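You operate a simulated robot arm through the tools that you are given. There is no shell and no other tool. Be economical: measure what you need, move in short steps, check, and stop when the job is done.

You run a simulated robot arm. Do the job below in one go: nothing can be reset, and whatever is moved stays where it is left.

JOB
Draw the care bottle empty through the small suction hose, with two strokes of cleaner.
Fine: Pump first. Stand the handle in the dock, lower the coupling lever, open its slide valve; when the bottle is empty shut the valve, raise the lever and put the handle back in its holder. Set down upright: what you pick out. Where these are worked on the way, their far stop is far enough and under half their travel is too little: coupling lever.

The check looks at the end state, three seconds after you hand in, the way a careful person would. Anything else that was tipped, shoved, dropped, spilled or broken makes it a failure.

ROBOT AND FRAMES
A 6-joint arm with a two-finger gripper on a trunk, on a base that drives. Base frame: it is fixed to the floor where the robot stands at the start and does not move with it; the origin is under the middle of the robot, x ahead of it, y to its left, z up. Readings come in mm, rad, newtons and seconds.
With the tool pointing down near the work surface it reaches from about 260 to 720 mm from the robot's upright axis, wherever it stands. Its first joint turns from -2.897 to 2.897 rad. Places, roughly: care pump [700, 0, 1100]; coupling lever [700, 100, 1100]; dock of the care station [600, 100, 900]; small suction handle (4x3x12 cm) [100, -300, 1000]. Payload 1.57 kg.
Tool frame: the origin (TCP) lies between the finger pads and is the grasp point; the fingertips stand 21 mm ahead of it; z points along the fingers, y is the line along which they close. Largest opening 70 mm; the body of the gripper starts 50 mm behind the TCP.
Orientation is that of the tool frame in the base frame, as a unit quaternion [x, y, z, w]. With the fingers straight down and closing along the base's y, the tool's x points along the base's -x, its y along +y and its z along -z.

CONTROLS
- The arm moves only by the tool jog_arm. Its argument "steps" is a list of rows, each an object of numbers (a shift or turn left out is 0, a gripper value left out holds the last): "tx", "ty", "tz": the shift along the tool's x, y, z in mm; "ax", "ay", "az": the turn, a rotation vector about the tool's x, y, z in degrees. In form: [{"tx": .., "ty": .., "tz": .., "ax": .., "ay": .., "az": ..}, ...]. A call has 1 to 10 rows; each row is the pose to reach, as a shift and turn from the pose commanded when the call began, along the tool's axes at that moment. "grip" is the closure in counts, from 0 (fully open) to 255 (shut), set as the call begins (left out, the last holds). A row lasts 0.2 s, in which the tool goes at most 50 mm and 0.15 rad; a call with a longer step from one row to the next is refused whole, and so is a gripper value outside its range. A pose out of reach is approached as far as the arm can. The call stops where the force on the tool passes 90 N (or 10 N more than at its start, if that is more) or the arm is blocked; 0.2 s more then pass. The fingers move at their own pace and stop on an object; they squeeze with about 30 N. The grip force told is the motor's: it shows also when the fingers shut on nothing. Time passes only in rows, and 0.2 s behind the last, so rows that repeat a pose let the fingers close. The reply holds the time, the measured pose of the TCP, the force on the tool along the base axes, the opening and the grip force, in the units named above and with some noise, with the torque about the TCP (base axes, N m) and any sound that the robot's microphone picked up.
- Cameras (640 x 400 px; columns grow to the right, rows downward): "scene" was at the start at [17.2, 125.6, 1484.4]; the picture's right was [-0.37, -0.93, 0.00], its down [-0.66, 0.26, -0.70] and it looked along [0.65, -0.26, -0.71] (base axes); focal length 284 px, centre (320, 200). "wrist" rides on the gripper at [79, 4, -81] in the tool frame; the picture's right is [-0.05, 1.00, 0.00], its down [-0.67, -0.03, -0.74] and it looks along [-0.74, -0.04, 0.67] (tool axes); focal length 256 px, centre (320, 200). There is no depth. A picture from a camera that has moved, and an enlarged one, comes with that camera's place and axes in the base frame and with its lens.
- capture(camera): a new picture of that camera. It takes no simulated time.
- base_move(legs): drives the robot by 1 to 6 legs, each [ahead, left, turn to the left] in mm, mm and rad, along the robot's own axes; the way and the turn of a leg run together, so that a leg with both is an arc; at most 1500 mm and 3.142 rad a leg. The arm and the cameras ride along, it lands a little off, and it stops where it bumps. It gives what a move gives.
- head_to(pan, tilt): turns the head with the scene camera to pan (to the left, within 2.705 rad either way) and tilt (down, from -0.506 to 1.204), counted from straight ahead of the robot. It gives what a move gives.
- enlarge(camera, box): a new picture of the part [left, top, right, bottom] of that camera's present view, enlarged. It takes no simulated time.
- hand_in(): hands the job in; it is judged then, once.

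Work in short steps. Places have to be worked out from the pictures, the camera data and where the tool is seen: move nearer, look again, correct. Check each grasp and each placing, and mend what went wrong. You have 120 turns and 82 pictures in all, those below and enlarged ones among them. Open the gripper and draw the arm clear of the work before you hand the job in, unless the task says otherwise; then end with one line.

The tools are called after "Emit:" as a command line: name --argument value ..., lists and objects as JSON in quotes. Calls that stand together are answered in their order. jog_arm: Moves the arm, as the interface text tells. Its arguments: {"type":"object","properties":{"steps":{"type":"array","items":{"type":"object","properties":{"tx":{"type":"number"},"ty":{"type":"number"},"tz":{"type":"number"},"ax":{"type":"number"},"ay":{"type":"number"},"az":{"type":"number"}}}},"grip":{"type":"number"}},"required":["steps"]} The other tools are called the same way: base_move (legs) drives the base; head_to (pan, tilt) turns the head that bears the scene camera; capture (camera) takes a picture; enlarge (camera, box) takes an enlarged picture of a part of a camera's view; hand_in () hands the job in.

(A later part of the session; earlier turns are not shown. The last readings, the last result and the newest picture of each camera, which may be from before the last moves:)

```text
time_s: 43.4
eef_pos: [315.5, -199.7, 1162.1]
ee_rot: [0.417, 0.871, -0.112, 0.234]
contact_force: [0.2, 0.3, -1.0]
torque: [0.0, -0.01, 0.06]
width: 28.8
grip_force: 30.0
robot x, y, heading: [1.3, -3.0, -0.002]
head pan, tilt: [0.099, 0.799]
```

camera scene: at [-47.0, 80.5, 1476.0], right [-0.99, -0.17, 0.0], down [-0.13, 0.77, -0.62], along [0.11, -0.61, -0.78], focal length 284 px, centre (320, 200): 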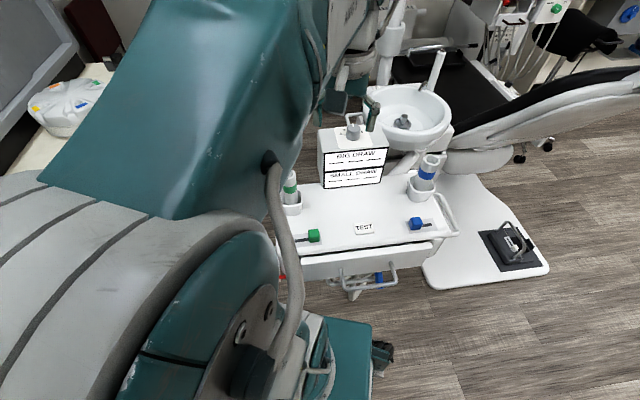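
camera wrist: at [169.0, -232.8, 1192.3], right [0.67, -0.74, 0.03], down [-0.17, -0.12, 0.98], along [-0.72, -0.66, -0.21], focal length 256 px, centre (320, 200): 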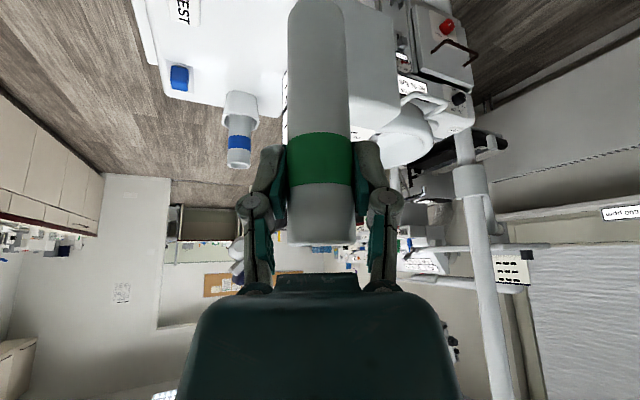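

I finish the turn and come to a stand-off in front of the dock.

Emit:
jog_arm --steps '[{"tx": 11.3, "ty": 35.4, "tz": -6.6, "ax": -3.9, "az": -6.7}, {"tx": 22.6, "ty": 70.9, "tz": -13.2, "ax": -7.75, "az": -13.4}, {"tx": 33.9, "ty": 106.3, "tz": -19.8, "ax": -11.6, "az": -20.1}, {"tx": 45.2, "ty": 141.7, "tz": -26.4, "ax": -15.5, "az": -26.8}, {"tx": 56.6, "ty": 177.2, "tz": -33, "ax": -19.4, "az": -33.6}, {"tx": 67.9, "ty": 212.6, "tz": -39.6, "ax": -23.25, "az": -40.3}, {"tx": 79.2, "ty": 248, "tz": -46.2, "ax": -27.1, "az": -47}, {"tx": 90.5, "ty": 283.5, "tz": -52.8, "ax": -31, "az": -53.7}, {"tx": 90.5, "ty": 283.5, "tz": -52.8, "ax": -31, "az": -53.7}]'

Emit:
capture --camera "scene"

Emit:
capture --camera "wrist"

```text
time_s: 45.4
eef_pos: [472.3, 60.9, 1162.5]
ee_rot: [-0.093, 0.961, 0.024, 0.258]
contact_force: [-1.0, 0.5, -0.6]
torque: [0.03, 0.01, -0.02]
width: 28.8
grip_force: 29.7
robot x, y, heading: [-0.8, 1.1, -0.002]
head pan, tilt: [0.099, 0.799]
```

```text
43 pictures are left
camera scene: at [21.6, 164.2, 1483.7], right [0.1, -1.0, 0.0], down [-0.71, -0.07, -0.7], along [0.69, 0.07, -0.72], focal length 284 px, centre (320, 200)
```

scene: 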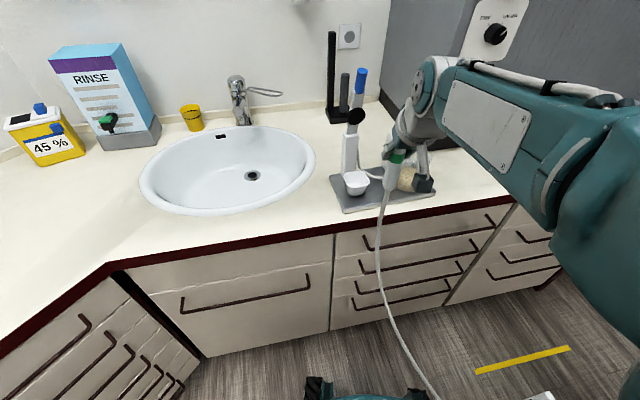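

```text
42 pictures are left
camera wrist: at [363.6, 43.2, 1192.4], right [-0.15, 0.99, 0.03], down [0.21, 0.01, 0.98], along [0.97, 0.15, -0.21], focal length 256 px, centre (320, 200)
```

wrist: 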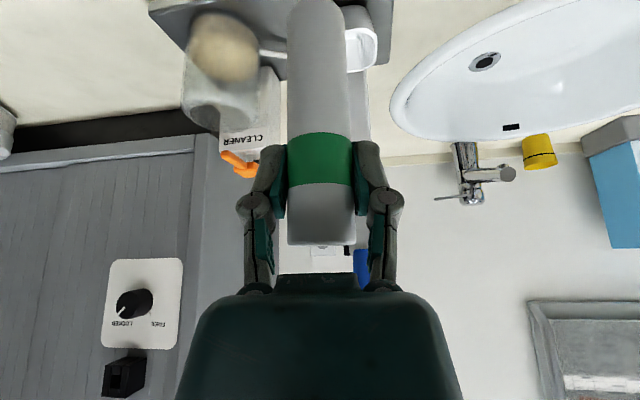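

The handle is upright and its hose now shows. I move closer to the dock, still short of it, and compare.

Emit:
jog_arm --steps '[{"tx": -21.4, "ty": 8.4, "tz": 32.5}, {"tx": -42.8, "ty": 16.8, "tz": 65}, {"tx": -64.2, "ty": 25.2, "tz": 97.4}, {"tx": -64.2, "ty": 25.2, "tz": 97.4}]'

Emit:
enlarge --camera "scene" --box '[300, 60, 460, 220]'

Emit:
capture --camera "wrist"

```text
time_s: 46.4
eef_pos: [569.7, 104.4, 1109.1]
ee_rot: [-0.093, 0.961, 0.024, 0.259]
contact_force: [0.3, -0.3, -1.5]
torque: [0.01, 0.03, -0.05]
width: 28.8
grip_force: 30.1
robot x, y, heading: [0.1, 0.7, 0.002]
head pan, tilt: [0.099, 0.799]
```

```text
2.50 times, centred on (380, 140) of scene
camera zoom: at [22.2, 164.4, 1483.7], right [0.1, -1.0, 0.0], down [-0.71, -0.07, -0.7], along [0.69, 0.07, -0.72], focal length 710 px, centre (170, 350)
```

zoom: 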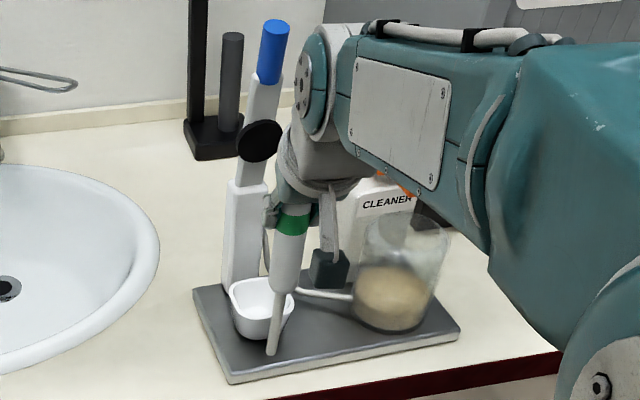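

```text
40 pictures are left
camera wrist: at [460.8, 87.3, 1139.3], right [-0.15, 0.99, 0.03], down [0.21, 0.01, 0.98], along [0.97, 0.15, -0.2], focal length 256 px, centre (320, 200)
```

wrist: 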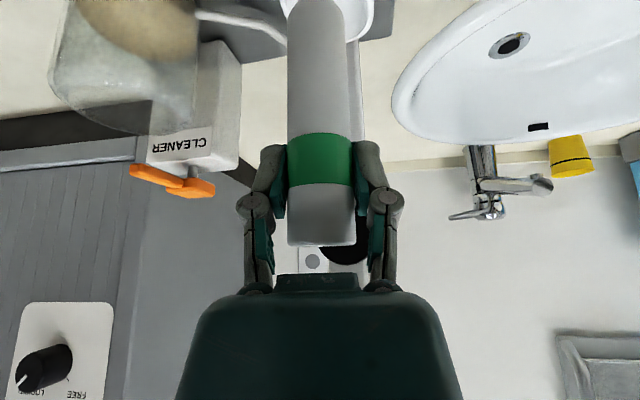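

The projection of the handle bottom agrees with the known pose, so the camera model is good. I move over the dock mouth with the bottom just above the rim and check the alignment.

Emit:
jog_arm --steps '[{"tx": -14, "ty": 3.4, "tz": 25}, {"tx": -27.5, "ty": 6.7, "tz": 50.6}, {"tx": -27.5, "ty": 6.7, "tz": 50.6}]'

Emit:
enlarge --camera "scene" --box '[310, 100, 430, 200]'

Emit:
capture --camera "wrist"

```text
time_s: 47.2
eef_pos: [617.0, 120.7, 1079.3]
ee_rot: [-0.092, 0.962, 0.023, 0.258]
contact_force: [0.1, 0.6, -1.3]
torque: [0.01, 0.01, 0.04]
width: 28.8
grip_force: 29.4
robot x, y, heading: [-1.6, 2.4, 0.002]
head pan, tilt: [0.099, 0.799]
```

```text
4.00 times, centred on (370, 150) of scene
camera zoom: at [22.5, 164.7, 1483.7], right [0.1, -1.0, 0.0], down [-0.71, -0.07, -0.7], along [0.69, 0.07, -0.72], focal length 1136 px, centre (120, 400)
```

zoom: 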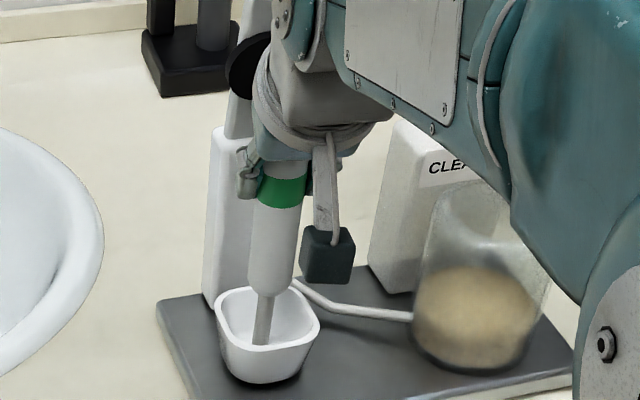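

```text
38 pictures are left
camera wrist: at [508.5, 104.5, 1109.2], right [-0.15, 0.99, 0.03], down [0.21, 0.01, 0.98], along [0.97, 0.15, -0.21], focal length 256 px, centre (320, 200)
```

wrist: 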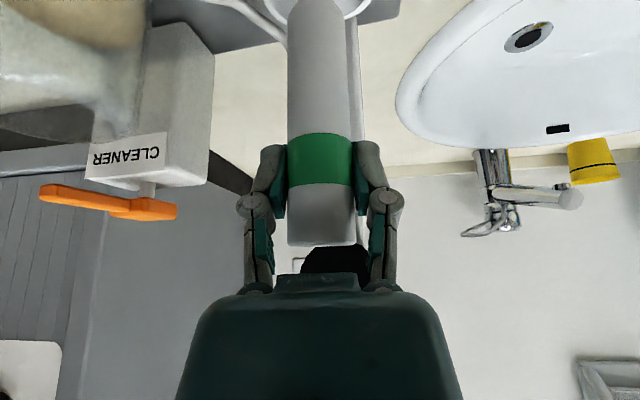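

The bottom sits over the mouth to within a few mm. I lower gently with a 2 mm trim to the left.

Emit:
jog_arm --steps '[{"tx": 5, "ty": 2, "tz": 8.6}, {"tx": 10, "ty": 2, "tz": 17.3}, {"tx": 15, "ty": 2, "tz": 26}, {"tx": 20, "ty": 2, "tz": 34.6}, {"tx": 20, "ty": 2, "tz": 34.6}]'

Emit:
enlarge --camera "scene" --box '[310, 100, 430, 200]'

```text
time_s: 48.4
eef_pos: [617.9, 121.5, 1040.4]
ee_rot: [-0.092, 0.962, 0.024, 0.257]
contact_force: [-0.4, -0.2, -1.4]
torque: [0.0, 0.0, -0.04]
width: 28.7
grip_force: 29.9
robot x, y, heading: [2.5, 3.3, 0.003]
head pan, tilt: [0.099, 0.799]
```

```text
4.00 times, centred on (370, 150) of scene
camera zoom: at [22.4, 164.4, 1483.7], right [0.1, -1.0, 0.0], down [-0.71, -0.07, -0.7], along [0.69, 0.07, -0.72], focal length 1136 px, centre (120, 400)
```

zoom: 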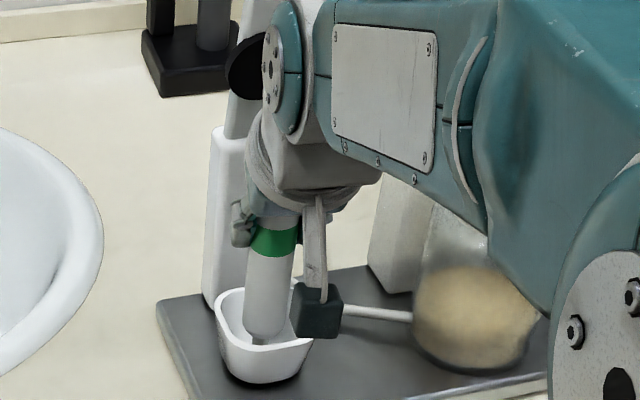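

It has entered the dock without contact. I lower on until it touches the bottom.

Emit:
jog_arm --steps '[{"tx": 3, "tz": 5.2}, {"tx": 6, "tz": 10.4}, {"tx": 9, "tz": 15.6}, {"tx": 11, "tz": 19}, {"tx": 11, "tz": 19}]'

```text
time_s: 49.6
eef_pos: [617.9, 122.1, 1018.2]
ee_rot: [-0.093, 0.961, 0.025, 0.258]
contact_force: [0.6, 0.8, -0.8]
torque: [-0.02, 0.01, 0.01]
width: 29.0
grip_force: 29.8
robot x, y, heading: [3.1, -2.3, 0.001]
head pan, tilt: [0.099, 0.799]
```

No contact yet, so I continue in small steps.

Emit:
jog_arm --steps '[{"tx": 2, "tz": 3.5}, {"tx": 4, "tz": 6.9}, {"tx": 4, "tz": 6.9}]'

```text
time_s: 50.4
eef_pos: [617.5, 124.1, 1012.4]
ee_rot: [-0.092, 0.961, 0.024, 0.261]
contact_force: [2.3, -0.6, 26.5]
torque: [0.08, -0.26, 0.08]
width: 29.4
grip_force: 29.5
robot x, y, heading: [1.3, -0.5, 0.004]
head pan, tilt: [0.099, 0.799]
```

It touched bottom at about z = 1014. I relieve the push a little, open, then draw back along the tool axis.

Emit:
jog_arm --steps '[{"tx": -1.7, "tz": -3}, {"tx": -1.7, "tz": -3}]'

Emit:
jog_arm --steps '[{"tz": 0}, {"tz": 0}, {"tz": 0}]' --grip 0

Emit:
jog_arm --steps '[{"tz": -20}, {"tz": -50}, {"tz": -90}, {"tz": -130}, {"tz": -130}]'

Emit:
capture --camera "wrist"

Emit:
enlarge --camera "scene" --box '[310, 50, 450, 210]'

```text
time_s: 51.0
eef_pos: [617.4, 122.5, 1013.2]
ee_rot: [-0.093, 0.962, 0.024, 0.257]
contact_force: [3.6, 0.6, 11.1]
torque: [0.15, -0.45, -0.03]
width: 28.7
grip_force: 29.9
robot x, y, heading: [0.4, -1.2, -0.0]
head pan, tilt: [0.099, 0.799]
```

```text
time_s: 51.8
eef_pos: [616.6, 121.3, 1013.8]
ee_rot: [-0.092, 0.961, 0.023, 0.258]
contact_force: [0.4, 0.1, -0.7]
torque: [0.03, 0.02, 0.0]
width: 70.4
grip_force: 0.0
robot x, y, heading: [1.1, 3.9, 0.004]
head pan, tilt: [0.099, 0.799]
```

```text
time_s: 53.0
eef_pos: [552.7, 109.0, 1126.6]
ee_rot: [-0.092, 0.961, 0.024, 0.258]
contact_force: [-0.7, -0.7, 0.7]
torque: [-0.02, 0.01, -0.02]
width: 70.2
grip_force: 0.1
robot x, y, heading: [-2.1, 0.1, -0.002]
head pan, tilt: [0.099, 0.799]
```

```text
36 pictures are left
camera wrist: at [444.8, 91.6, 1157.3], right [-0.15, 0.99, 0.03], down [0.21, 0.01, 0.98], along [0.97, 0.15, -0.21], focal length 256 px, centre (320, 200)
```

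wrist: 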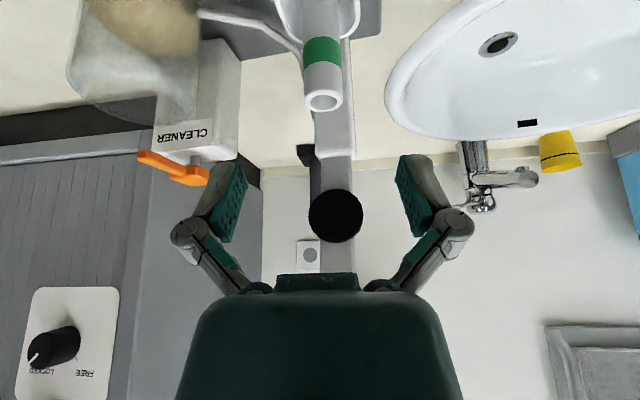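

```text
2.50 times, centred on (380, 130) of scene
camera zoom: at [21.9, 164.1, 1483.7], right [0.1, -1.0, 0.0], down [-0.71, -0.07, -0.7], along [0.69, 0.07, -0.72], focal length 710 px, centre (170, 375)
```

zoom: 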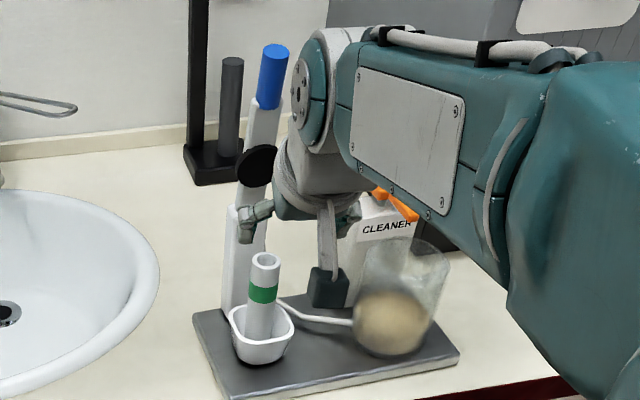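

The handle stands upright in the dock. I raise the camera to see the blue grip of the lever.

Emit:
jog_arm --steps '[{"tx": -17, "tz": -29}, {"tx": -35, "tz": -60}, {"tx": -50, "tz": -86}, {"tx": -50, "tz": -86}]'

Emit:
capture --camera "wrist"

```text
time_s: 54.0
eef_pos: [553.3, 110.4, 1226.2]
ee_rot: [-0.092, 0.962, 0.024, 0.258]
contact_force: [-0.4, 0.1, 0.7]
torque: [0.01, -0.02, 0.0]
width: 69.8
grip_force: 0.1
robot x, y, heading: [1.1, 1.2, 0.0]
head pan, tilt: [0.099, 0.799]
```

```text
34 pictures are left
camera wrist: at [445.2, 93.7, 1256.2], right [-0.15, 0.99, 0.03], down [0.21, 0.01, 0.98], along [0.97, 0.15, -0.21], focal length 256 px, centre (320, 200)
```

wrist: 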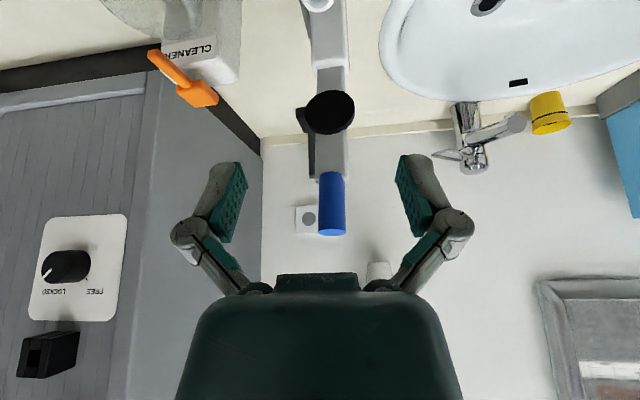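

The blue grip's tip is about (659, 136, 1237), with its middle near (662, 136, 1208). I yaw about 10.5° to line up with the swing plane, approach to just short, and check.

Emit:
jog_arm --steps '[{"ax": -2.65, "az": -4.55}, {"ax": -5.25, "az": -9.1}, {"ax": -5.25, "az": -9.1}]'

Emit:
jog_arm --steps '[{"tx": -20, "ty": -7, "tz": 15}, {"tx": -40, "ty": -12, "tz": 32}, {"tx": -60, "ty": -14.7, "tz": 48}, {"tx": -60, "ty": -14.7, "tz": 48}]'

Emit:
capture --camera "wrist"

Emit:
enlarge --camera "scene" --box '[310, 20, 450, 130]'

```text
time_s: 54.8
eef_pos: [554.3, 110.1, 1226.0]
ee_rot: [-0.18, 0.949, 0.047, 0.255]
contact_force: [0.8, 0.5, -0.7]
torque: [-0.01, 0.0, -0.01]
width: 70.0
grip_force: 0.0
robot x, y, heading: [0.3, 3.3, -0.0]
head pan, tilt: [0.099, 0.799]
```

```text
time_s: 55.8
eef_pos: [630.3, 125.0, 1213.9]
ee_rot: [-0.18, 0.949, 0.048, 0.255]
contact_force: [0.1, -0.1, 0.2]
torque: [0.0, 0.02, -0.01]
width: 70.1
grip_force: 0.0
robot x, y, heading: [-0.3, 1.6, 0.003]
head pan, tilt: [0.099, 0.799]
```

```text
33 pictures are left
camera wrist: at [526.1, 88.4, 1244.4], right [-0.32, 0.95, 0.03], down [0.2, 0.04, 0.98], along [0.92, 0.32, -0.21], focal length 256 px, centre (320, 200)
```

wrist: 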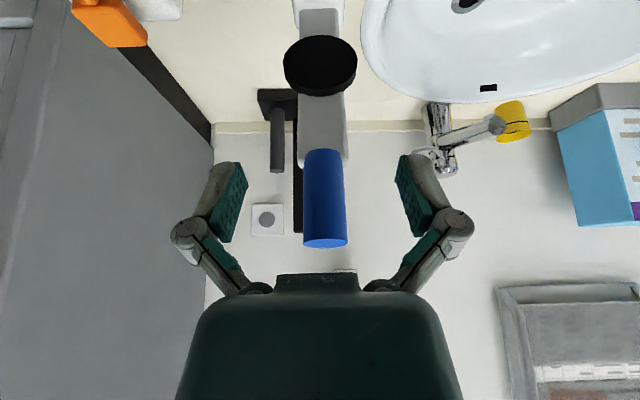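

```text
3.64 times, centred on (380, 75) of scene
camera zoom: at [22.5, 164.5, 1483.7], right [0.1, -1.0, 0.0], down [-0.71, -0.07, -0.7], along [0.69, 0.07, -0.72], focal length 1033 px, centre (102, 654)
```

zoom: 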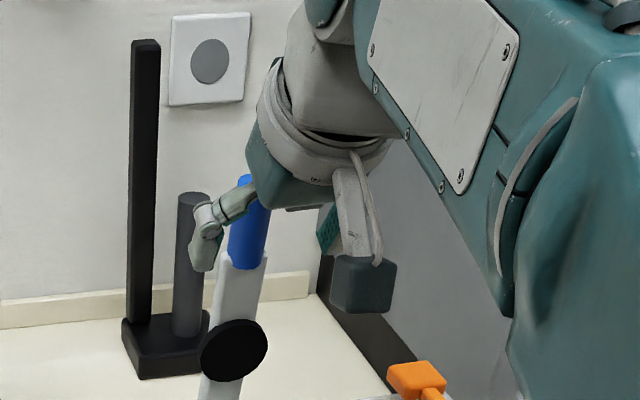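

The grip is centred between the fingers and about 35 mm ahead. I finish the approach and close.

Emit:
jog_arm --steps '[{"tx": -13, "ty": 1.5, "tz": 11}, {"tx": -26, "ty": 2.5, "tz": 22}, {"tx": -26, "ty": 2.5, "tz": 22}]'

Emit:
capture --camera "wrist"

Emit:
jog_arm --steps '[{"tz": 0}, {"tz": 0}, {"tz": 0}]' --grip 255

Emit:
capture --camera "wrist"

```text
time_s: 56.6
eef_pos: [659.5, 137.6, 1208.2]
ee_rot: [-0.179, 0.949, 0.047, 0.255]
contact_force: [-0.6, 0.0, -0.5]
torque: [0.02, 0.01, 0.01]
width: 70.1
grip_force: 0.2
robot x, y, heading: [1.3, -2.7, 0.001]
head pan, tilt: [0.099, 0.799]
```

```text
31 pictures are left
camera wrist: at [556.0, 102.3, 1237.6], right [-0.32, 0.95, 0.03], down [0.2, 0.04, 0.98], along [0.92, 0.32, -0.21], focal length 256 px, centre (320, 200)
```

wrist: 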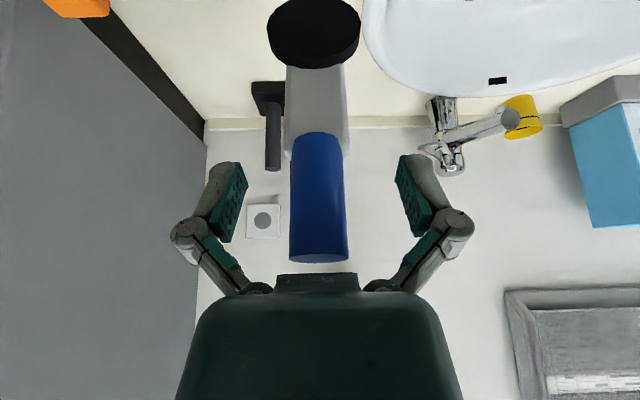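

```text
time_s: 57.4
eef_pos: [659.0, 135.8, 1209.5]
ee_rot: [-0.18, 0.948, 0.048, 0.256]
contact_force: [-1.6, -4.0, 17.1]
torque: [-0.07, 0.16, -0.07]
width: 29.6
grip_force: 30.3
robot x, y, heading: [-3.2, -1.8, 0.001]
head pan, tilt: [0.099, 0.799]
```

```text
30 pictures are left
camera wrist: at [555.1, 100.9, 1239.1], right [-0.32, 0.95, 0.03], down [0.2, 0.04, 0.98], along [0.93, 0.32, -0.2], focal length 256 px, centre (320, 200)
```

wrist: 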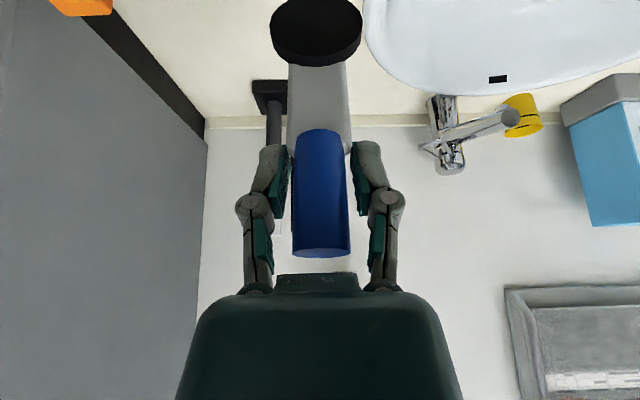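

Gripped at 29.6 mm. I start swinging the lever forward along its arc, about 20° first.

Emit:
jog_arm --steps '[{"tx": 12, "tz": -6}, {"tx": 24, "tz": -11.2}, {"tx": 37, "tz": -15}, {"tx": 49.6, "tz": -18}, {"tx": 49.6, "tz": -18}]'

Emit:
capture --camera "wrist"

```text
time_s: 58.6
eef_pos: [611.0, 121.8, 1198.5]
ee_rot: [-0.181, 0.949, 0.048, 0.255]
contact_force: [-0.5, 8.7, 4.2]
torque: [0.42, -0.54, 0.31]
width: 29.7
grip_force: 29.8
robot x, y, heading: [-2.0, 0.6, -0.005]
head pan, tilt: [0.099, 0.799]
```

```text
29 pictures are left
camera wrist: at [508.4, 85.1, 1228.5], right [-0.32, 0.95, 0.03], down [0.2, 0.04, 0.98], along [0.92, 0.32, -0.21], focal length 256 px, centre (320, 200)
```

wrist: 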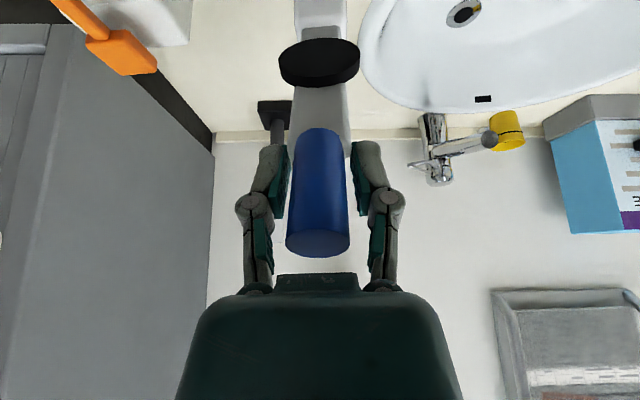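

The lever follows, with only a small sideways pull. I continue to about 50° with a slight lateral trim.

Emit:
jog_arm --steps '[{"tx": 13, "ty": 0.5, "tz": -1.5}, {"tx": 26.4, "ty": 1, "tz": -2.3}, {"tx": 40, "ty": 1.5, "tz": -1.5}, {"tx": 52.8, "ty": 2, "tz": 0}, {"tx": 66, "ty": 2.5, "tz": 3}, {"tx": 78.4, "ty": 3, "tz": 6.8}, {"tx": 78.4, "ty": 3, "tz": 6.8}]'

Emit:
enlarge --camera "scene" --box '[300, 60, 460, 220]'

```text
time_s: 60.2
eef_pos: [550.7, 96.5, 1153.4]
ee_rot: [-0.18, 0.949, 0.048, 0.254]
contact_force: [4.8, -7.6, 6.5]
torque: [0.12, -0.93, 0.28]
width: 29.9
grip_force: 30.3
robot x, y, heading: [-2.4, -3.3, -0.002]
head pan, tilt: [0.099, 0.799]
```

```text
2.50 times, centred on (380, 140) of scene
camera zoom: at [21.8, 162.4, 1483.9], right [0.1, -1.0, 0.0], down [-0.71, -0.07, -0.7], along [0.69, 0.07, -0.72], focal length 710 px, centre (170, 350)
```

zoom: 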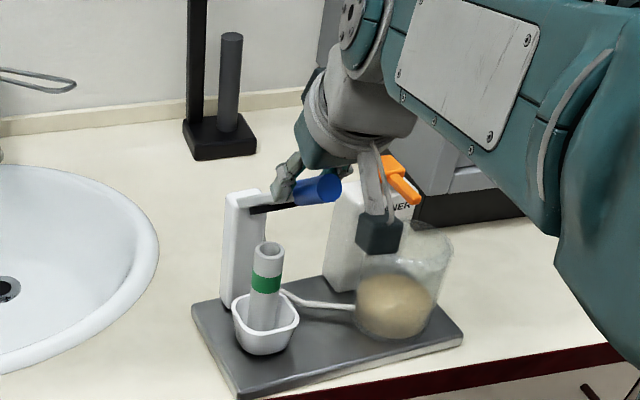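

At about 50° with low forces. I continue toward horizontal, watching for the stop.

Emit:
jog_arm --steps '[{"tx": 12, "ty": -0.5, "tz": 5.5}, {"tx": 24, "ty": -1, "tz": 11.2}, {"tx": 35, "ty": -1, "tz": 18.5}, {"tx": 45.7, "ty": -1, "tz": 26.4}, {"tx": 55.5, "ty": -1, "tz": 35.5}, {"tx": 64.4, "ty": -1, "tz": 45.1}, {"tx": 64.4, "ty": -1, "tz": 45.1}]'

Emit:
enlarge --camera "scene" --box '[300, 60, 460, 220]'

```text
time_s: 61.8
eef_pos: [519.0, 85.6, 1082.5]
ee_rot: [-0.18, 0.949, 0.048, 0.255]
contact_force: [8.6, 2.7, 5.8]
torque: [0.27, -0.9, 0.3]
width: 29.9
grip_force: 30.2
robot x, y, heading: [1.1, 0.5, 0.0]
head pan, tilt: [0.099, 0.799]
```

```text
2.50 times, centred on (380, 140) of scene
camera zoom: at [22.0, 164.6, 1483.7], right [0.1, -1.0, 0.0], down [-0.71, -0.07, -0.7], along [0.69, 0.07, -0.72], focal length 710 px, centre (170, 350)
```

zoom: 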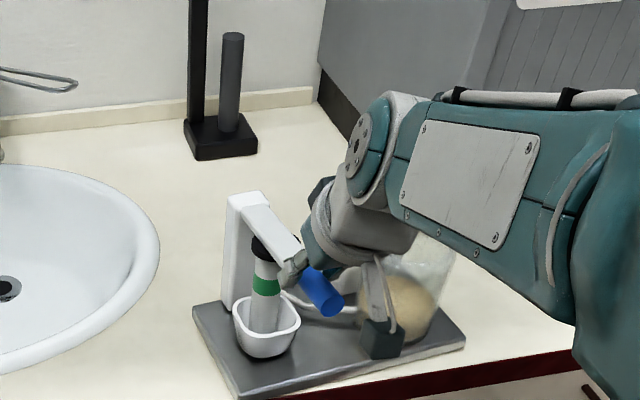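

The coupling is nearly on the handle. I press on toward the far stop.

Emit:
jog_arm --steps '[{"tx": 4, "tz": 5.2}, {"tx": 8.1, "tz": 10.4}, {"tx": 11.8, "tz": 16}, {"tx": 15.2, "tz": 21.7}, {"tx": 15.2, "tz": 21.7}]'

Emit:
enlarge --camera "scene" --box '[310, 100, 430, 200]'

```text
time_s: 63.0
eef_pos: [517.9, 83.0, 1056.2]
ee_rot: [-0.179, 0.949, 0.048, 0.256]
contact_force: [1.9, -0.2, 23.5]
torque: [0.07, -0.18, 0.02]
width: 29.2
grip_force: 30.2
robot x, y, heading: [-0.1, 2.7, -0.0]
head pan, tilt: [0.099, 0.799]
```

```text
4.00 times, centred on (370, 150) of scene
camera zoom: at [20.3, 163.3, 1483.9], right [0.1, -1.0, 0.0], down [-0.71, -0.07, -0.7], along [0.69, 0.07, -0.72], focal length 1136 px, centre (120, 400)
```

zoom: 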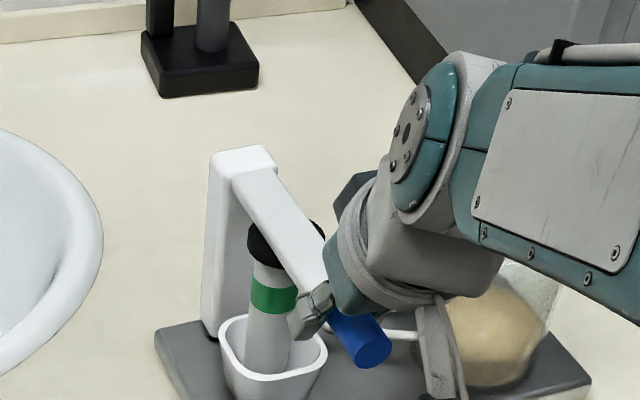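

The force has risen to 23 N, so it is near the stop. I press a few mm more to confirm.

Emit:
jog_arm --steps '[{"tx": 1.5, "tz": 2.6}, {"tx": 3, "tz": 5.2}, {"tx": 3, "tz": 5.2}]'

```text
time_s: 63.8
eef_pos: [516.0, 83.4, 1049.1]
ee_rot: [-0.181, 0.949, 0.049, 0.253]
contact_force: [-5.1, -1.5, 12.7]
torque: [-0.13, 0.45, 0.34]
width: 22.1
grip_force: 29.8
robot x, y, heading: [4.3, 3.8, -0.0]
head pan, tilt: [0.099, 0.799]
```

The fingers are now slipping down the rounded grip, so the lever is at its stop. I open and back off along the tool axis, then check.

Emit:
jog_arm --steps '[{"tz": 0}, {"tz": 0}, {"tz": 0}]' --grip 0

Emit:
jog_arm --steps '[{"tz": -20}, {"tz": -50}, {"tz": -90}, {"tz": -130}, {"tz": -130}]'

Emit:
enlarge --camera "scene" --box '[300, 60, 460, 220]'

Emit:
capture --camera "wrist"

```text
time_s: 64.6
eef_pos: [518.4, 85.4, 1049.4]
ee_rot: [-0.179, 0.949, 0.048, 0.255]
contact_force: [0.5, 0.7, 0.5]
torque: [-0.01, 0.01, -0.05]
width: 69.9
grip_force: 0.0
robot x, y, heading: [1.9, -2.7, 0.004]
head pan, tilt: [0.099, 0.799]
```

```text
time_s: 65.8
eef_pos: [457.0, 62.3, 1165.2]
ee_rot: [-0.181, 0.949, 0.048, 0.255]
contact_force: [-0.1, -0.1, 0.1]
torque: [0.0, 0.0, -0.03]
width: 69.8
grip_force: 0.0
robot x, y, heading: [3.7, -0.8, -0.001]
head pan, tilt: [0.099, 0.799]
```

```text
2.50 times, centred on (380, 140) of scene
camera zoom: at [21.3, 163.8, 1483.8], right [0.1, -1.0, 0.0], down [-0.71, -0.07, -0.7], along [0.69, 0.07, -0.72], focal length 710 px, centre (170, 350)
```

zoom: 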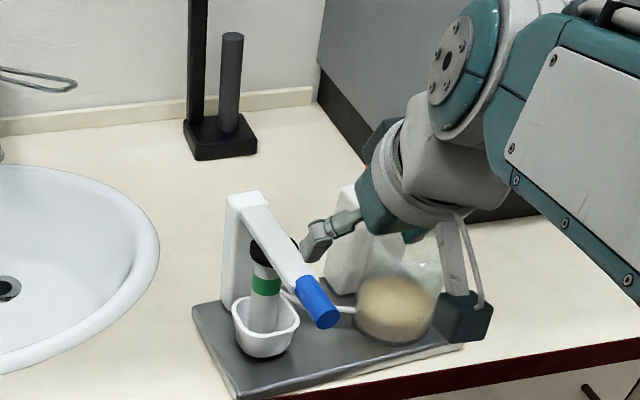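

```text
24 pictures are left
camera wrist: at [353.9, 26.4, 1194.8], right [-0.32, 0.95, 0.03], down [0.2, 0.04, 0.98], along [0.92, 0.32, -0.21], focal length 256 px, centre (320, 200)
```

wrist: 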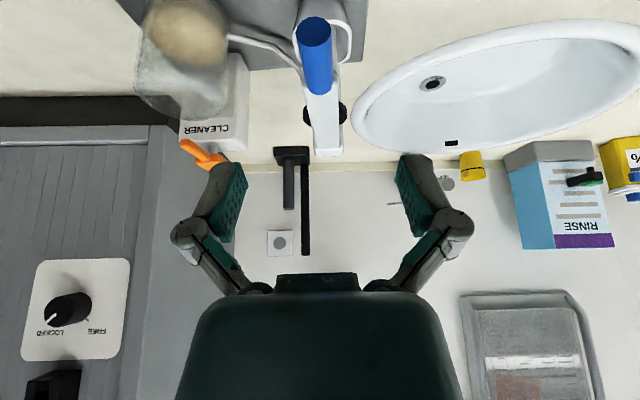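

The lever is down and the coupling sits on the handle. The green slide knob is at about (21, -231, 949), which is inside the arm's 260 mm inner reach. I drive the base 100 mm to the left so the unit comes into comfortable range.

Emit:
base_move --legs '[[0, 100, 0]]'

```text
time_s: 67.0
eef_pos: [457.8, 141.5, 1165.5]
ee_rot: [-0.178, 0.949, 0.053, 0.256]
contact_force: [-0.2, -1.5, 0.3]
torque: [0.1, 0.04, 0.04]
width: 69.8
grip_force: 0.1
robot x, y, heading: [-0.9, 90.7, -0.007]
head pan, tilt: [0.099, 0.799]
```

The base moved about 85 mm left. I untilt the tool while moving toward the unit.

Emit:
jog_arm --steps '[{"tx": 19.7, "ty": -33.3, "tz": -16, "ay": 6}, {"tx": 39.4, "ty": -66.6, "tz": -32, "ay": 12}, {"tx": 59, "ty": -99.8, "tz": -48, "ay": 18}, {"tx": 78.7, "ty": -133, "tz": -64, "ay": 24}, {"tx": 98.4, "ty": -166.4, "tz": -80, "ay": 30}, {"tx": 98.4, "ty": -166.4, "tz": -80, "ay": 30}]' --grip 0

```text
time_s: 68.4
eef_pos: [401.7, -50.7, 1185.8]
ee_rot: [-0.185, 0.983, 0.0, -0.001]
contact_force: [0.4, -0.8, -0.7]
torque: [0.06, -0.01, 0.0]
width: 70.0
grip_force: 0.1
robot x, y, heading: [-2.9, 89.0, -0.001]
head pan, tilt: [0.099, 0.799]
```

I continue toward the slide, yawing so that the fingers will close along the slot.

Emit:
jog_arm --steps '[{"tx": 25.7, "ty": -10.3, "tz": 3, "az": 8}, {"tx": 51.4, "ty": -20.5, "tz": 6, "az": 16}, {"tx": 77.1, "ty": -30.8, "tz": 9, "az": 24}, {"tx": 102.8, "ty": -41, "tz": 12, "az": 32}, {"tx": 128.5, "ty": -51.3, "tz": 15, "az": 40}, {"tx": 154.2, "ty": -61.6, "tz": 18, "az": 48}, {"tx": 179.9, "ty": -71.8, "tz": 21, "az": 56}, {"tx": 205.6, "ty": -82, "tz": 24, "az": 64}, {"tx": 231.3, "ty": -92.3, "tz": 27, "az": 72}, {"tx": 257, "ty": -102.6, "tz": 30, "az": 80}]'

Emit:
jog_arm --steps '[{"az": 6}, {"az": 12.3}, {"az": 12.3}]'

```text
time_s: 70.6
eef_pos: [198.6, -229.9, 1156.2]
ee_rot: [0.49, 0.872, -0.001, 0.001]
contact_force: [0.5, -0.4, 0.2]
torque: [0.01, 0.01, 0.01]
width: 70.0
grip_force: 0.0
robot x, y, heading: [1.5, 90.3, -0.005]
head pan, tilt: [0.099, 0.799]
```

```text
time_s: 71.4
eef_pos: [200.8, -230.0, 1157.7]
ee_rot: [0.581, 0.814, -0.001, 0.001]
contact_force: [0.5, 0.5, 0.3]
torque: [0.01, 0.03, -0.01]
width: 70.1
grip_force: 0.1
robot x, y, heading: [0.9, 91.6, 0.003]
head pan, tilt: [0.099, 0.799]
```

I move to hover above the slide knob and look.

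Emit:
jog_arm --steps '[{"tx": 14, "ty": -43, "tz": 10}, {"tx": 28, "ty": -86, "tz": 30}, {"tx": 42, "ty": -128, "tz": 60}, {"tx": 57.5, "ty": -170.4, "tz": 90}, {"tx": 57.5, "ty": -170.4, "tz": 112}, {"tx": 57.5, "ty": -170.4, "tz": 112}]'

Emit:
capture --camera "wrist"

```text
refused: row 3 steps farther than a row can; nothing moved
```

```text
23 pictures are left
camera wrist: at [177.8, -153.7, 1236.8], right [0.96, 0.27, 0.0], down [0.18, -0.64, 0.75], along [0.21, -0.72, -0.66], focal length 256 px, centre (320, 200)
```

wrist: 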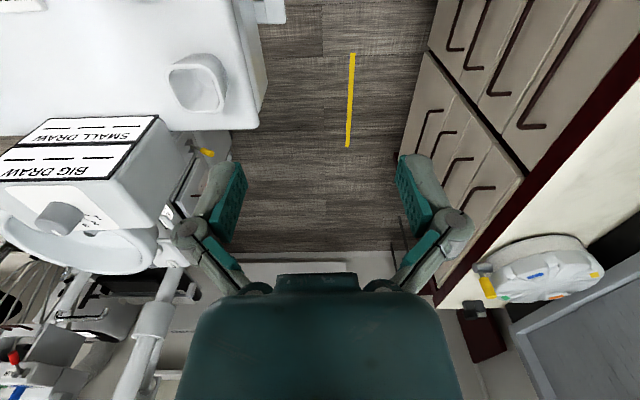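

I resend with smaller rows.

Emit:
jog_arm --steps '[{"tx": 12, "ty": -40, "tz": 8}, {"tx": 24, "ty": -80, "tz": 20}, {"tx": 36, "ty": -115, "tz": 40}, {"tx": 48, "ty": -145, "tz": 65}, {"tx": 57.5, "ty": -170.4, "tz": 92}, {"tx": 57.5, "ty": -170.4, "tz": 112}, {"tx": 57.5, "ty": -170.4, "tz": 112}]'

Emit:
capture --camera "wrist"

```text
time_s: 73.0
eef_pos: [17.8, -233.5, 1043.2]
ee_rot: [0.58, 0.815, -0.001, 0.002]
contact_force: [-0.1, 0.5, -0.7]
torque: [0.0, 0.02, 0.0]
width: 70.0
grip_force: 0.0
robot x, y, heading: [-1.9, 91.7, -0.001]
head pan, tilt: [0.099, 0.799]
```

```text
22 pictures are left
camera wrist: at [-4.5, -156.8, 1124.0], right [0.96, 0.28, 0.0], down [0.18, -0.64, 0.75], along [0.21, -0.72, -0.66], focal length 256 px, centre (320, 200)
```

wrist: 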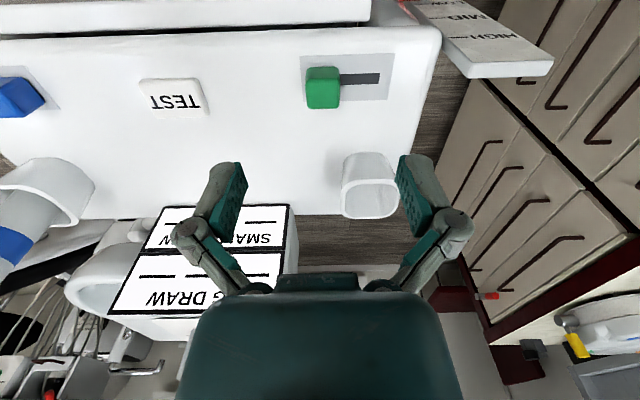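

The knob is straight below the tool and the slot runs along the closing axis. I lower with the fingers open and then close on it.

Emit:
jog_arm --steps '[{"tz": 35}, {"tz": 60}, {"tz": 72}, {"tz": 80}, {"tz": 80}]'

Emit:
capture --camera "wrist"

```text
time_s: 74.2
eef_pos: [19.8, -233.2, 962.8]
ee_rot: [0.58, 0.815, 0.0, 0.002]
contact_force: [-0.4, 0.3, 0.0]
torque: [0.0, -0.03, 0.03]
width: 70.2
grip_force: 0.1
robot x, y, heading: [2.3, 93.5, 0.001]
head pan, tilt: [0.099, 0.799]
```

```text
21 pictures are left
camera wrist: at [-3.1, -157.3, 1043.4], right [0.96, 0.28, 0.0], down [0.18, -0.64, 0.75], along [0.21, -0.72, -0.66], focal length 256 px, centre (320, 200)
```

wrist: 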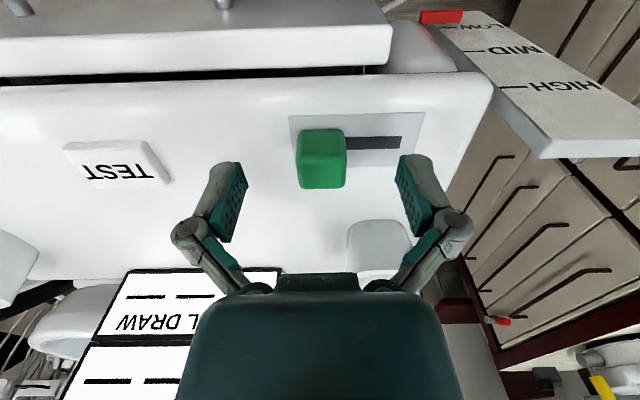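

The knob is between the fingertips. I close on it gently here.

Emit:
jog_arm --steps '[{"tz": 0}, {"tz": 0}, {"tz": 0}]' --grip 255

```text
time_s: 75.0
eef_pos: [19.5, -233.4, 964.0]
ee_rot: [0.582, 0.813, -0.002, 0.002]
contact_force: [7.8, -1.0, 19.1]
torque: [0.21, -0.21, -0.62]
width: 24.0
grip_force: 32.2
robot x, y, heading: [0.1, 96.3, -0.001]
head pan, tilt: [0.099, 0.799]
```

Gripped at 24 mm. I slide it along the slot toward +x.

Emit:
jog_arm --steps '[{"ty": 6}, {"ty": 12}, {"ty": 18}, {"ty": 24}, {"ty": 24}]'

Emit:
capture --camera "wrist"

```text
time_s: 76.2
eef_pos: [41.9, -227.5, 964.2]
ee_rot: [0.58, 0.814, -0.002, 0.003]
contact_force: [2.3, -7.4, 24.7]
torque: [0.03, 0.06, -0.45]
width: 24.3
grip_force: 32.3
robot x, y, heading: [1.5, 94.2, 0.003]
head pan, tilt: [0.099, 0.799]
```

```text
20 pictures are left
camera wrist: at [19.7, -149.8, 1044.3], right [0.96, 0.28, 0.0], down [0.18, -0.64, 0.75], along [0.21, -0.72, -0.66], focal length 256 px, centre (320, 200)
```

wrist: 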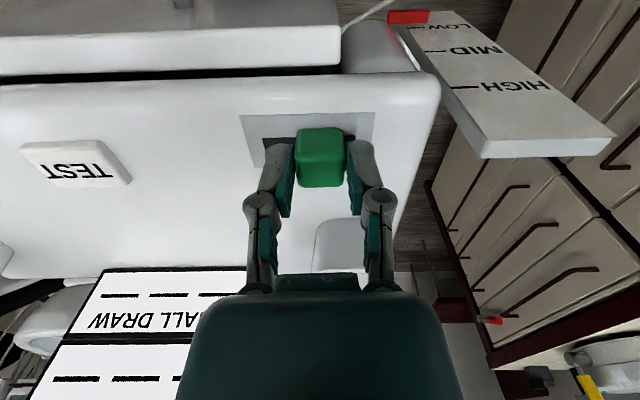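

The knob moved 24 mm and some slot is left. I go on to its end, watching the force.

Emit:
jog_arm --steps '[{"ty": 3}, {"ty": 6}, {"ty": 9}, {"ty": 9}]'

```text
time_s: 77.2
eef_pos: [51.8, -224.6, 964.8]
ee_rot: [0.58, 0.814, -0.002, 0.002]
contact_force: [2.2, -9.8, 22.5]
torque: [-0.48, -0.13, -0.47]
width: 24.0
grip_force: 32.0
robot x, y, heading: [-0.6, 93.2, -0.002]
head pan, tilt: [0.099, 0.799]
```

Emit:
jog_arm --steps '[{"ty": 3}, {"ty": 6}, {"ty": 9}, {"ty": 9}]'

Emit:
enlarge --camera "scene" --box '[300, 60, 460, 220]'

```text
time_s: 78.2
eef_pos: [55.7, -222.7, 963.8]
ee_rot: [0.579, 0.815, -0.003, 0.001]
contact_force: [-58.3, -19.1, 21.5]
torque: [-0.94, 1.08, -0.48]
width: 26.5
grip_force: 31.9
robot x, y, heading: [-1.9, 92.7, -0.003]
head pan, tilt: [0.099, 0.799]
```

```text
2.50 times, centred on (380, 140) of scene
camera zoom: at [15.6, 252.9, 1484.4], right [0.1, -1.0, 0.0], down [-0.71, -0.07, -0.7], along [0.7, 0.07, -0.71], focal length 710 px, centre (170, 350)
```

zoom: 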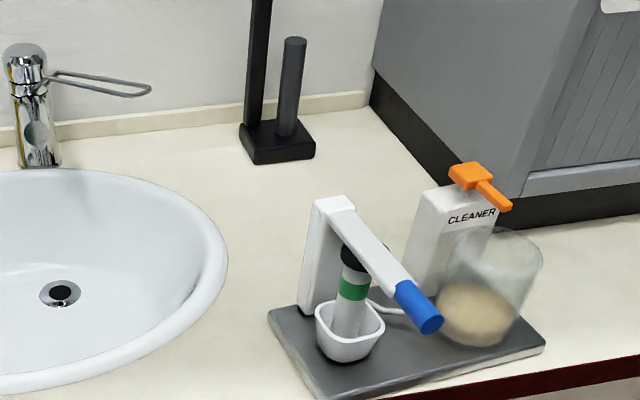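

The valve is at its far stop, fully open. I relax the push and let time pass while I watch the bottle.

Emit:
jog_arm --steps '[{"ty": -5}, {"ty": -5}, {"ty": -5}, {"ty": -5}, {"ty": -5}, {"ty": -5}, {"ty": -5}, {"ty": -5}, {"ty": -5}, {"ty": -5}]'

Emit:
enlarge --camera "scene" --box '[350, 110, 450, 210]'

```text
time_s: 80.4
eef_pos: [54.2, -223.4, 963.3]
ee_rot: [0.58, 0.814, -0.001, 0.002]
contact_force: [-13.9, -12.8, 25.5]
torque: [-0.35, 0.3, -0.49]
width: 24.2
grip_force: 32.2
robot x, y, heading: [-0.7, 93.5, -0.001]
head pan, tilt: [0.099, 0.799]
```

```text
4.00 times, centred on (400, 160) of scene
camera zoom: at [19.5, 254.4, 1484.2], right [0.1, -0.99, 0.0], down [-0.71, -0.07, -0.7], along [0.69, 0.07, -0.72], focal length 1136 px, centre (0, 360)
```

zoom: 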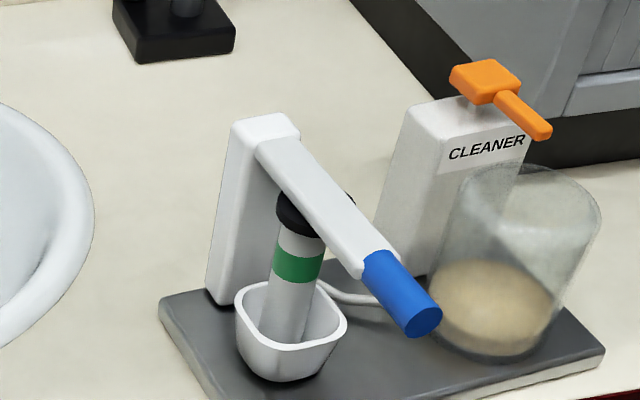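

The level seems lower. I wait about 9 s more.

Emit:
jog_arm --steps '[{"ty": 0}, {"ty": 0}, {"ty": 0}, {"ty": 0}, {"ty": 0}, {"ty": 0}, {"ty": 0}, {"ty": 0}, {"ty": 0}, {"ty": 0}]'

Emit:
jog_arm --steps '[{"ty": 0}, {"ty": 0}, {"ty": 0}, {"ty": 0}, {"ty": 0}, {"ty": 0}, {"ty": 0}, {"ty": 0}, {"ty": 0}, {"ty": 0}]'

Emit:
jog_arm --steps '[{"ty": 0}, {"ty": 0}, {"ty": 0}, {"ty": 0}, {"ty": 0}, {"ty": 0}, {"ty": 0}, {"ty": 0}, {"ty": 0}, {"ty": 0}]'

Emit:
jog_arm --steps '[{"ty": 0}, {"ty": 0}, {"ty": 0}, {"ty": 0}, {"ty": 0}, {"ty": 0}, {"ty": 0}, {"ty": 0}, {"ty": 0}, {"ty": 0}]'

Emit:
enlarge --camera "scene" --box '[350, 110, 450, 210]'

```text
time_s: 82.6
eef_pos: [54.2, -223.8, 963.5]
ee_rot: [0.58, 0.815, -0.001, 0.003]
contact_force: [-7.0, -12.2, 23.9]
torque: [-0.35, 0.13, -0.43]
width: 24.1
grip_force: 31.9
robot x, y, heading: [3.0, 93.5, 0.001]
head pan, tilt: [0.099, 0.799]
```

```text
time_s: 84.8
eef_pos: [54.8, -223.6, 963.0]
ee_rot: [0.579, 0.815, -0.002, 0.002]
contact_force: [-7.6, -12.4, 23.6]
torque: [-0.3, 0.1, -0.48]
width: 24.2
grip_force: 32.2
robot x, y, heading: [-3.7, 92.5, 0.003]
head pan, tilt: [0.099, 0.799]
```

```text
time_s: 87.0
eef_pos: [54.5, -223.5, 962.9]
ee_rot: [0.58, 0.814, -0.001, 0.002]
contact_force: [-7.5, -12.3, 21.4]
torque: [-0.3, 0.14, -0.5]
width: 24.1
grip_force: 32.5
robot x, y, heading: [0.5, 96.2, 0.0]
head pan, tilt: [0.099, 0.799]
```

```text
time_s: 89.2
eef_pos: [55.5, -224.4, 962.1]
ee_rot: [0.58, 0.815, -0.002, 0.002]
contact_force: [-8.4, -14.0, 20.0]
torque: [-0.31, 0.17, -0.48]
width: 24.0
grip_force: 32.0
robot x, y, heading: [0.5, 91.1, -0.0]
head pan, tilt: [0.099, 0.799]
```

```text
4.00 times, centred on (400, 160) of scene
camera zoom: at [19.9, 254.1, 1484.2], right [0.1, -0.99, 0.0], down [-0.71, -0.07, -0.7], along [0.69, 0.07, -0.72], focal length 1136 px, centre (0, 360)
```

zoom: 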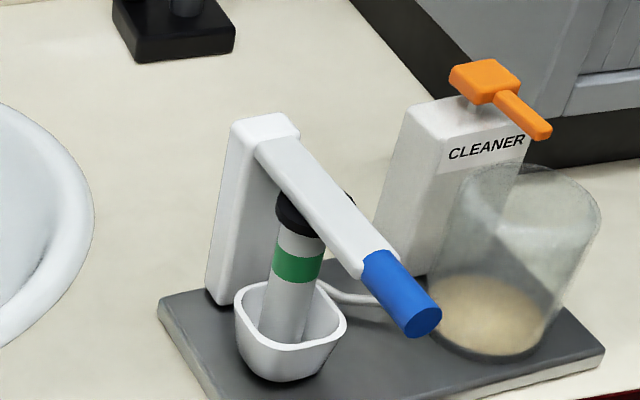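

The liquid is clearly falling. I wait on.

Emit:
jog_arm --steps '[{"ty": 0}, {"ty": 0}, {"ty": 0}, {"ty": 0}, {"ty": 0}, {"ty": 0}, {"ty": 0}, {"ty": 0}, {"ty": 0}, {"ty": 0}]'

Emit:
jog_arm --steps '[{"ty": 0}, {"ty": 0}, {"ty": 0}, {"ty": 0}, {"ty": 0}, {"ty": 0}, {"ty": 0}, {"ty": 0}, {"ty": 0}, {"ty": 0}]'

Emit:
jog_arm --steps '[{"ty": 0}, {"ty": 0}, {"ty": 0}, {"ty": 0}, {"ty": 0}, {"ty": 0}, {"ty": 0}, {"ty": 0}, {"ty": 0}, {"ty": 0}]'

Emit:
jog_arm --steps '[{"ty": 0}, {"ty": 0}, {"ty": 0}, {"ty": 0}, {"ty": 0}, {"ty": 0}, {"ty": 0}, {"ty": 0}, {"ty": 0}, {"ty": 0}]'

Emit:
jog_arm --steps '[{"ty": 0}, {"ty": 0}, {"ty": 0}, {"ty": 0}, {"ty": 0}, {"ty": 0}, {"ty": 0}, {"ty": 0}, {"ty": 0}, {"ty": 0}]'

Emit:
enlarge --camera "scene" --box '[350, 110, 450, 210]'

```text
time_s: 91.4
eef_pos: [54.4, -223.2, 963.4]
ee_rot: [0.581, 0.814, -0.002, 0.003]
contact_force: [-8.0, -15.7, 14.0]
torque: [-0.34, 0.11, -0.48]
width: 24.0
grip_force: 31.9
robot x, y, heading: [1.6, 92.6, -0.003]
head pan, tilt: [0.099, 0.799]
```

```text
time_s: 93.6
eef_pos: [54.3, -225.7, 963.8]
ee_rot: [0.58, 0.814, 0.0, 0.001]
contact_force: [-11.0, -17.3, 9.4]
torque: [-0.36, 0.2, -0.51]
width: 24.1
grip_force: 32.2
robot x, y, heading: [0.5, 90.5, 0.0]
head pan, tilt: [0.099, 0.799]
```

```text
time_s: 95.8
eef_pos: [54.7, -223.9, 963.2]
ee_rot: [0.581, 0.814, -0.001, 0.001]
contact_force: [-11.6, -17.0, 6.0]
torque: [-0.33, 0.19, -0.52]
width: 24.3
grip_force: 31.8
robot x, y, heading: [1.3, 92.3, -0.0]
head pan, tilt: [0.099, 0.799]
```

```text
time_s: 98.0
eef_pos: [55.3, -223.2, 963.2]
ee_rot: [0.58, 0.815, -0.001, 0.001]
contact_force: [-10.8, -15.5, 3.6]
torque: [-0.3, 0.2, -0.52]
width: 24.0
grip_force: 32.2
robot x, y, heading: [-1.6, 92.1, 0.004]
head pan, tilt: [0.099, 0.799]
```

```text
time_s: 100.2
eef_pos: [54.3, -223.9, 962.0]
ee_rot: [0.58, 0.815, -0.001, 0.001]
contact_force: [-11.4, -14.2, 1.4]
torque: [-0.25, 0.21, -0.49]
width: 24.2
grip_force: 32.1
robot x, y, heading: [-0.4, 92.9, 0.001]
head pan, tilt: [0.099, 0.799]
```

```text
4.00 times, centred on (400, 160) of scene
camera zoom: at [19.9, 252.4, 1484.3], right [0.1, -0.99, 0.0], down [-0.71, -0.07, -0.7], along [0.69, 0.07, -0.72], focal length 1136 px, centre (0, 360)
```

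zoom: 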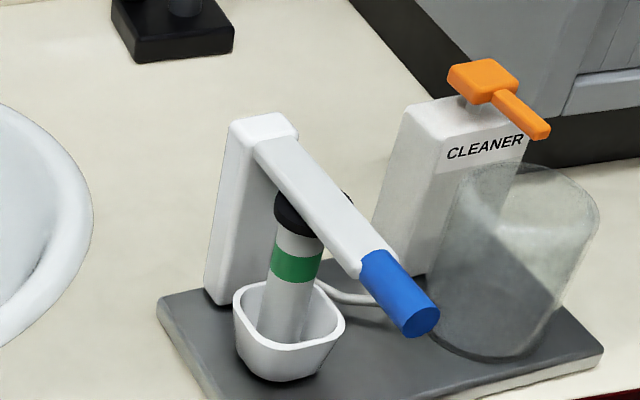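

The bottle is empty. I slide the valve back to its shut end.

Emit:
jog_arm --steps '[{"ty": -7}, {"ty": -14}, {"ty": -21}, {"ty": -28}, {"ty": -35}, {"ty": -38}, {"ty": -38}]'

```text
time_s: 101.8
eef_pos: [20.3, -234.4, 963.9]
ee_rot: [0.58, 0.814, 0.001, 0.001]
contact_force: [23.6, -2.0, 1.6]
torque: [-0.61, -0.74, -0.51]
width: 24.3
grip_force: 31.9
robot x, y, heading: [-1.6, 94.0, -0.003]
head pan, tilt: [0.099, 0.799]
```

Emit:
jog_arm --steps '[{"ty": -2}, {"ty": -4}, {"ty": -4}]'

Emit:
jog_arm --steps '[{"ty": 2}, {"ty": 2}]'

Emit:
jog_arm --steps '[{"tz": 0}, {"tz": 0}, {"tz": 0}, {"tz": -30}, {"tz": -70}, {"tz": -110}, {"tz": -110}]' --grip 0

Emit:
capture --camera "wrist"

```text
time_s: 102.6
eef_pos: [18.5, -233.1, 963.5]
ee_rot: [0.581, 0.814, 0.002, 0.002]
contact_force: [58.7, 9.2, -1.1]
torque: [0.61, -0.91, -0.53]
width: 24.2
grip_force: 32.0
robot x, y, heading: [-1.7, 93.4, -0.003]
head pan, tilt: [0.099, 0.799]
```

```text
time_s: 103.2
eef_pos: [18.3, -232.5, 962.4]
ee_rot: [0.581, 0.814, 0.0, 0.002]
contact_force: [42.4, 16.0, -5.7]
torque: [0.77, -0.63, -0.51]
width: 23.7
grip_force: 32.4
robot x, y, heading: [1.2, 93.2, 0.002]
head pan, tilt: [0.099, 0.799]
```

```text
time_s: 104.8
eef_pos: [18.6, -234.7, 1073.2]
ee_rot: [0.58, 0.814, -0.002, 0.002]
contact_force: [0.1, 0.3, -1.1]
torque: [-0.01, 0.0, -0.01]
width: 69.8
grip_force: 0.1
robot x, y, heading: [-1.9, 90.2, -0.001]
head pan, tilt: [0.099, 0.799]
```

```text
15 pictures are left
camera wrist: at [-4.0, -157.6, 1153.5], right [0.96, 0.28, 0.0], down [0.18, -0.64, 0.75], along [0.21, -0.72, -0.66], focal length 256 px, centre (320, 200)
```

wrist: 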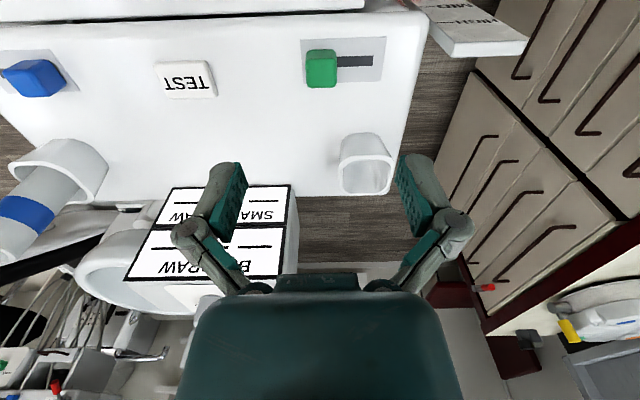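

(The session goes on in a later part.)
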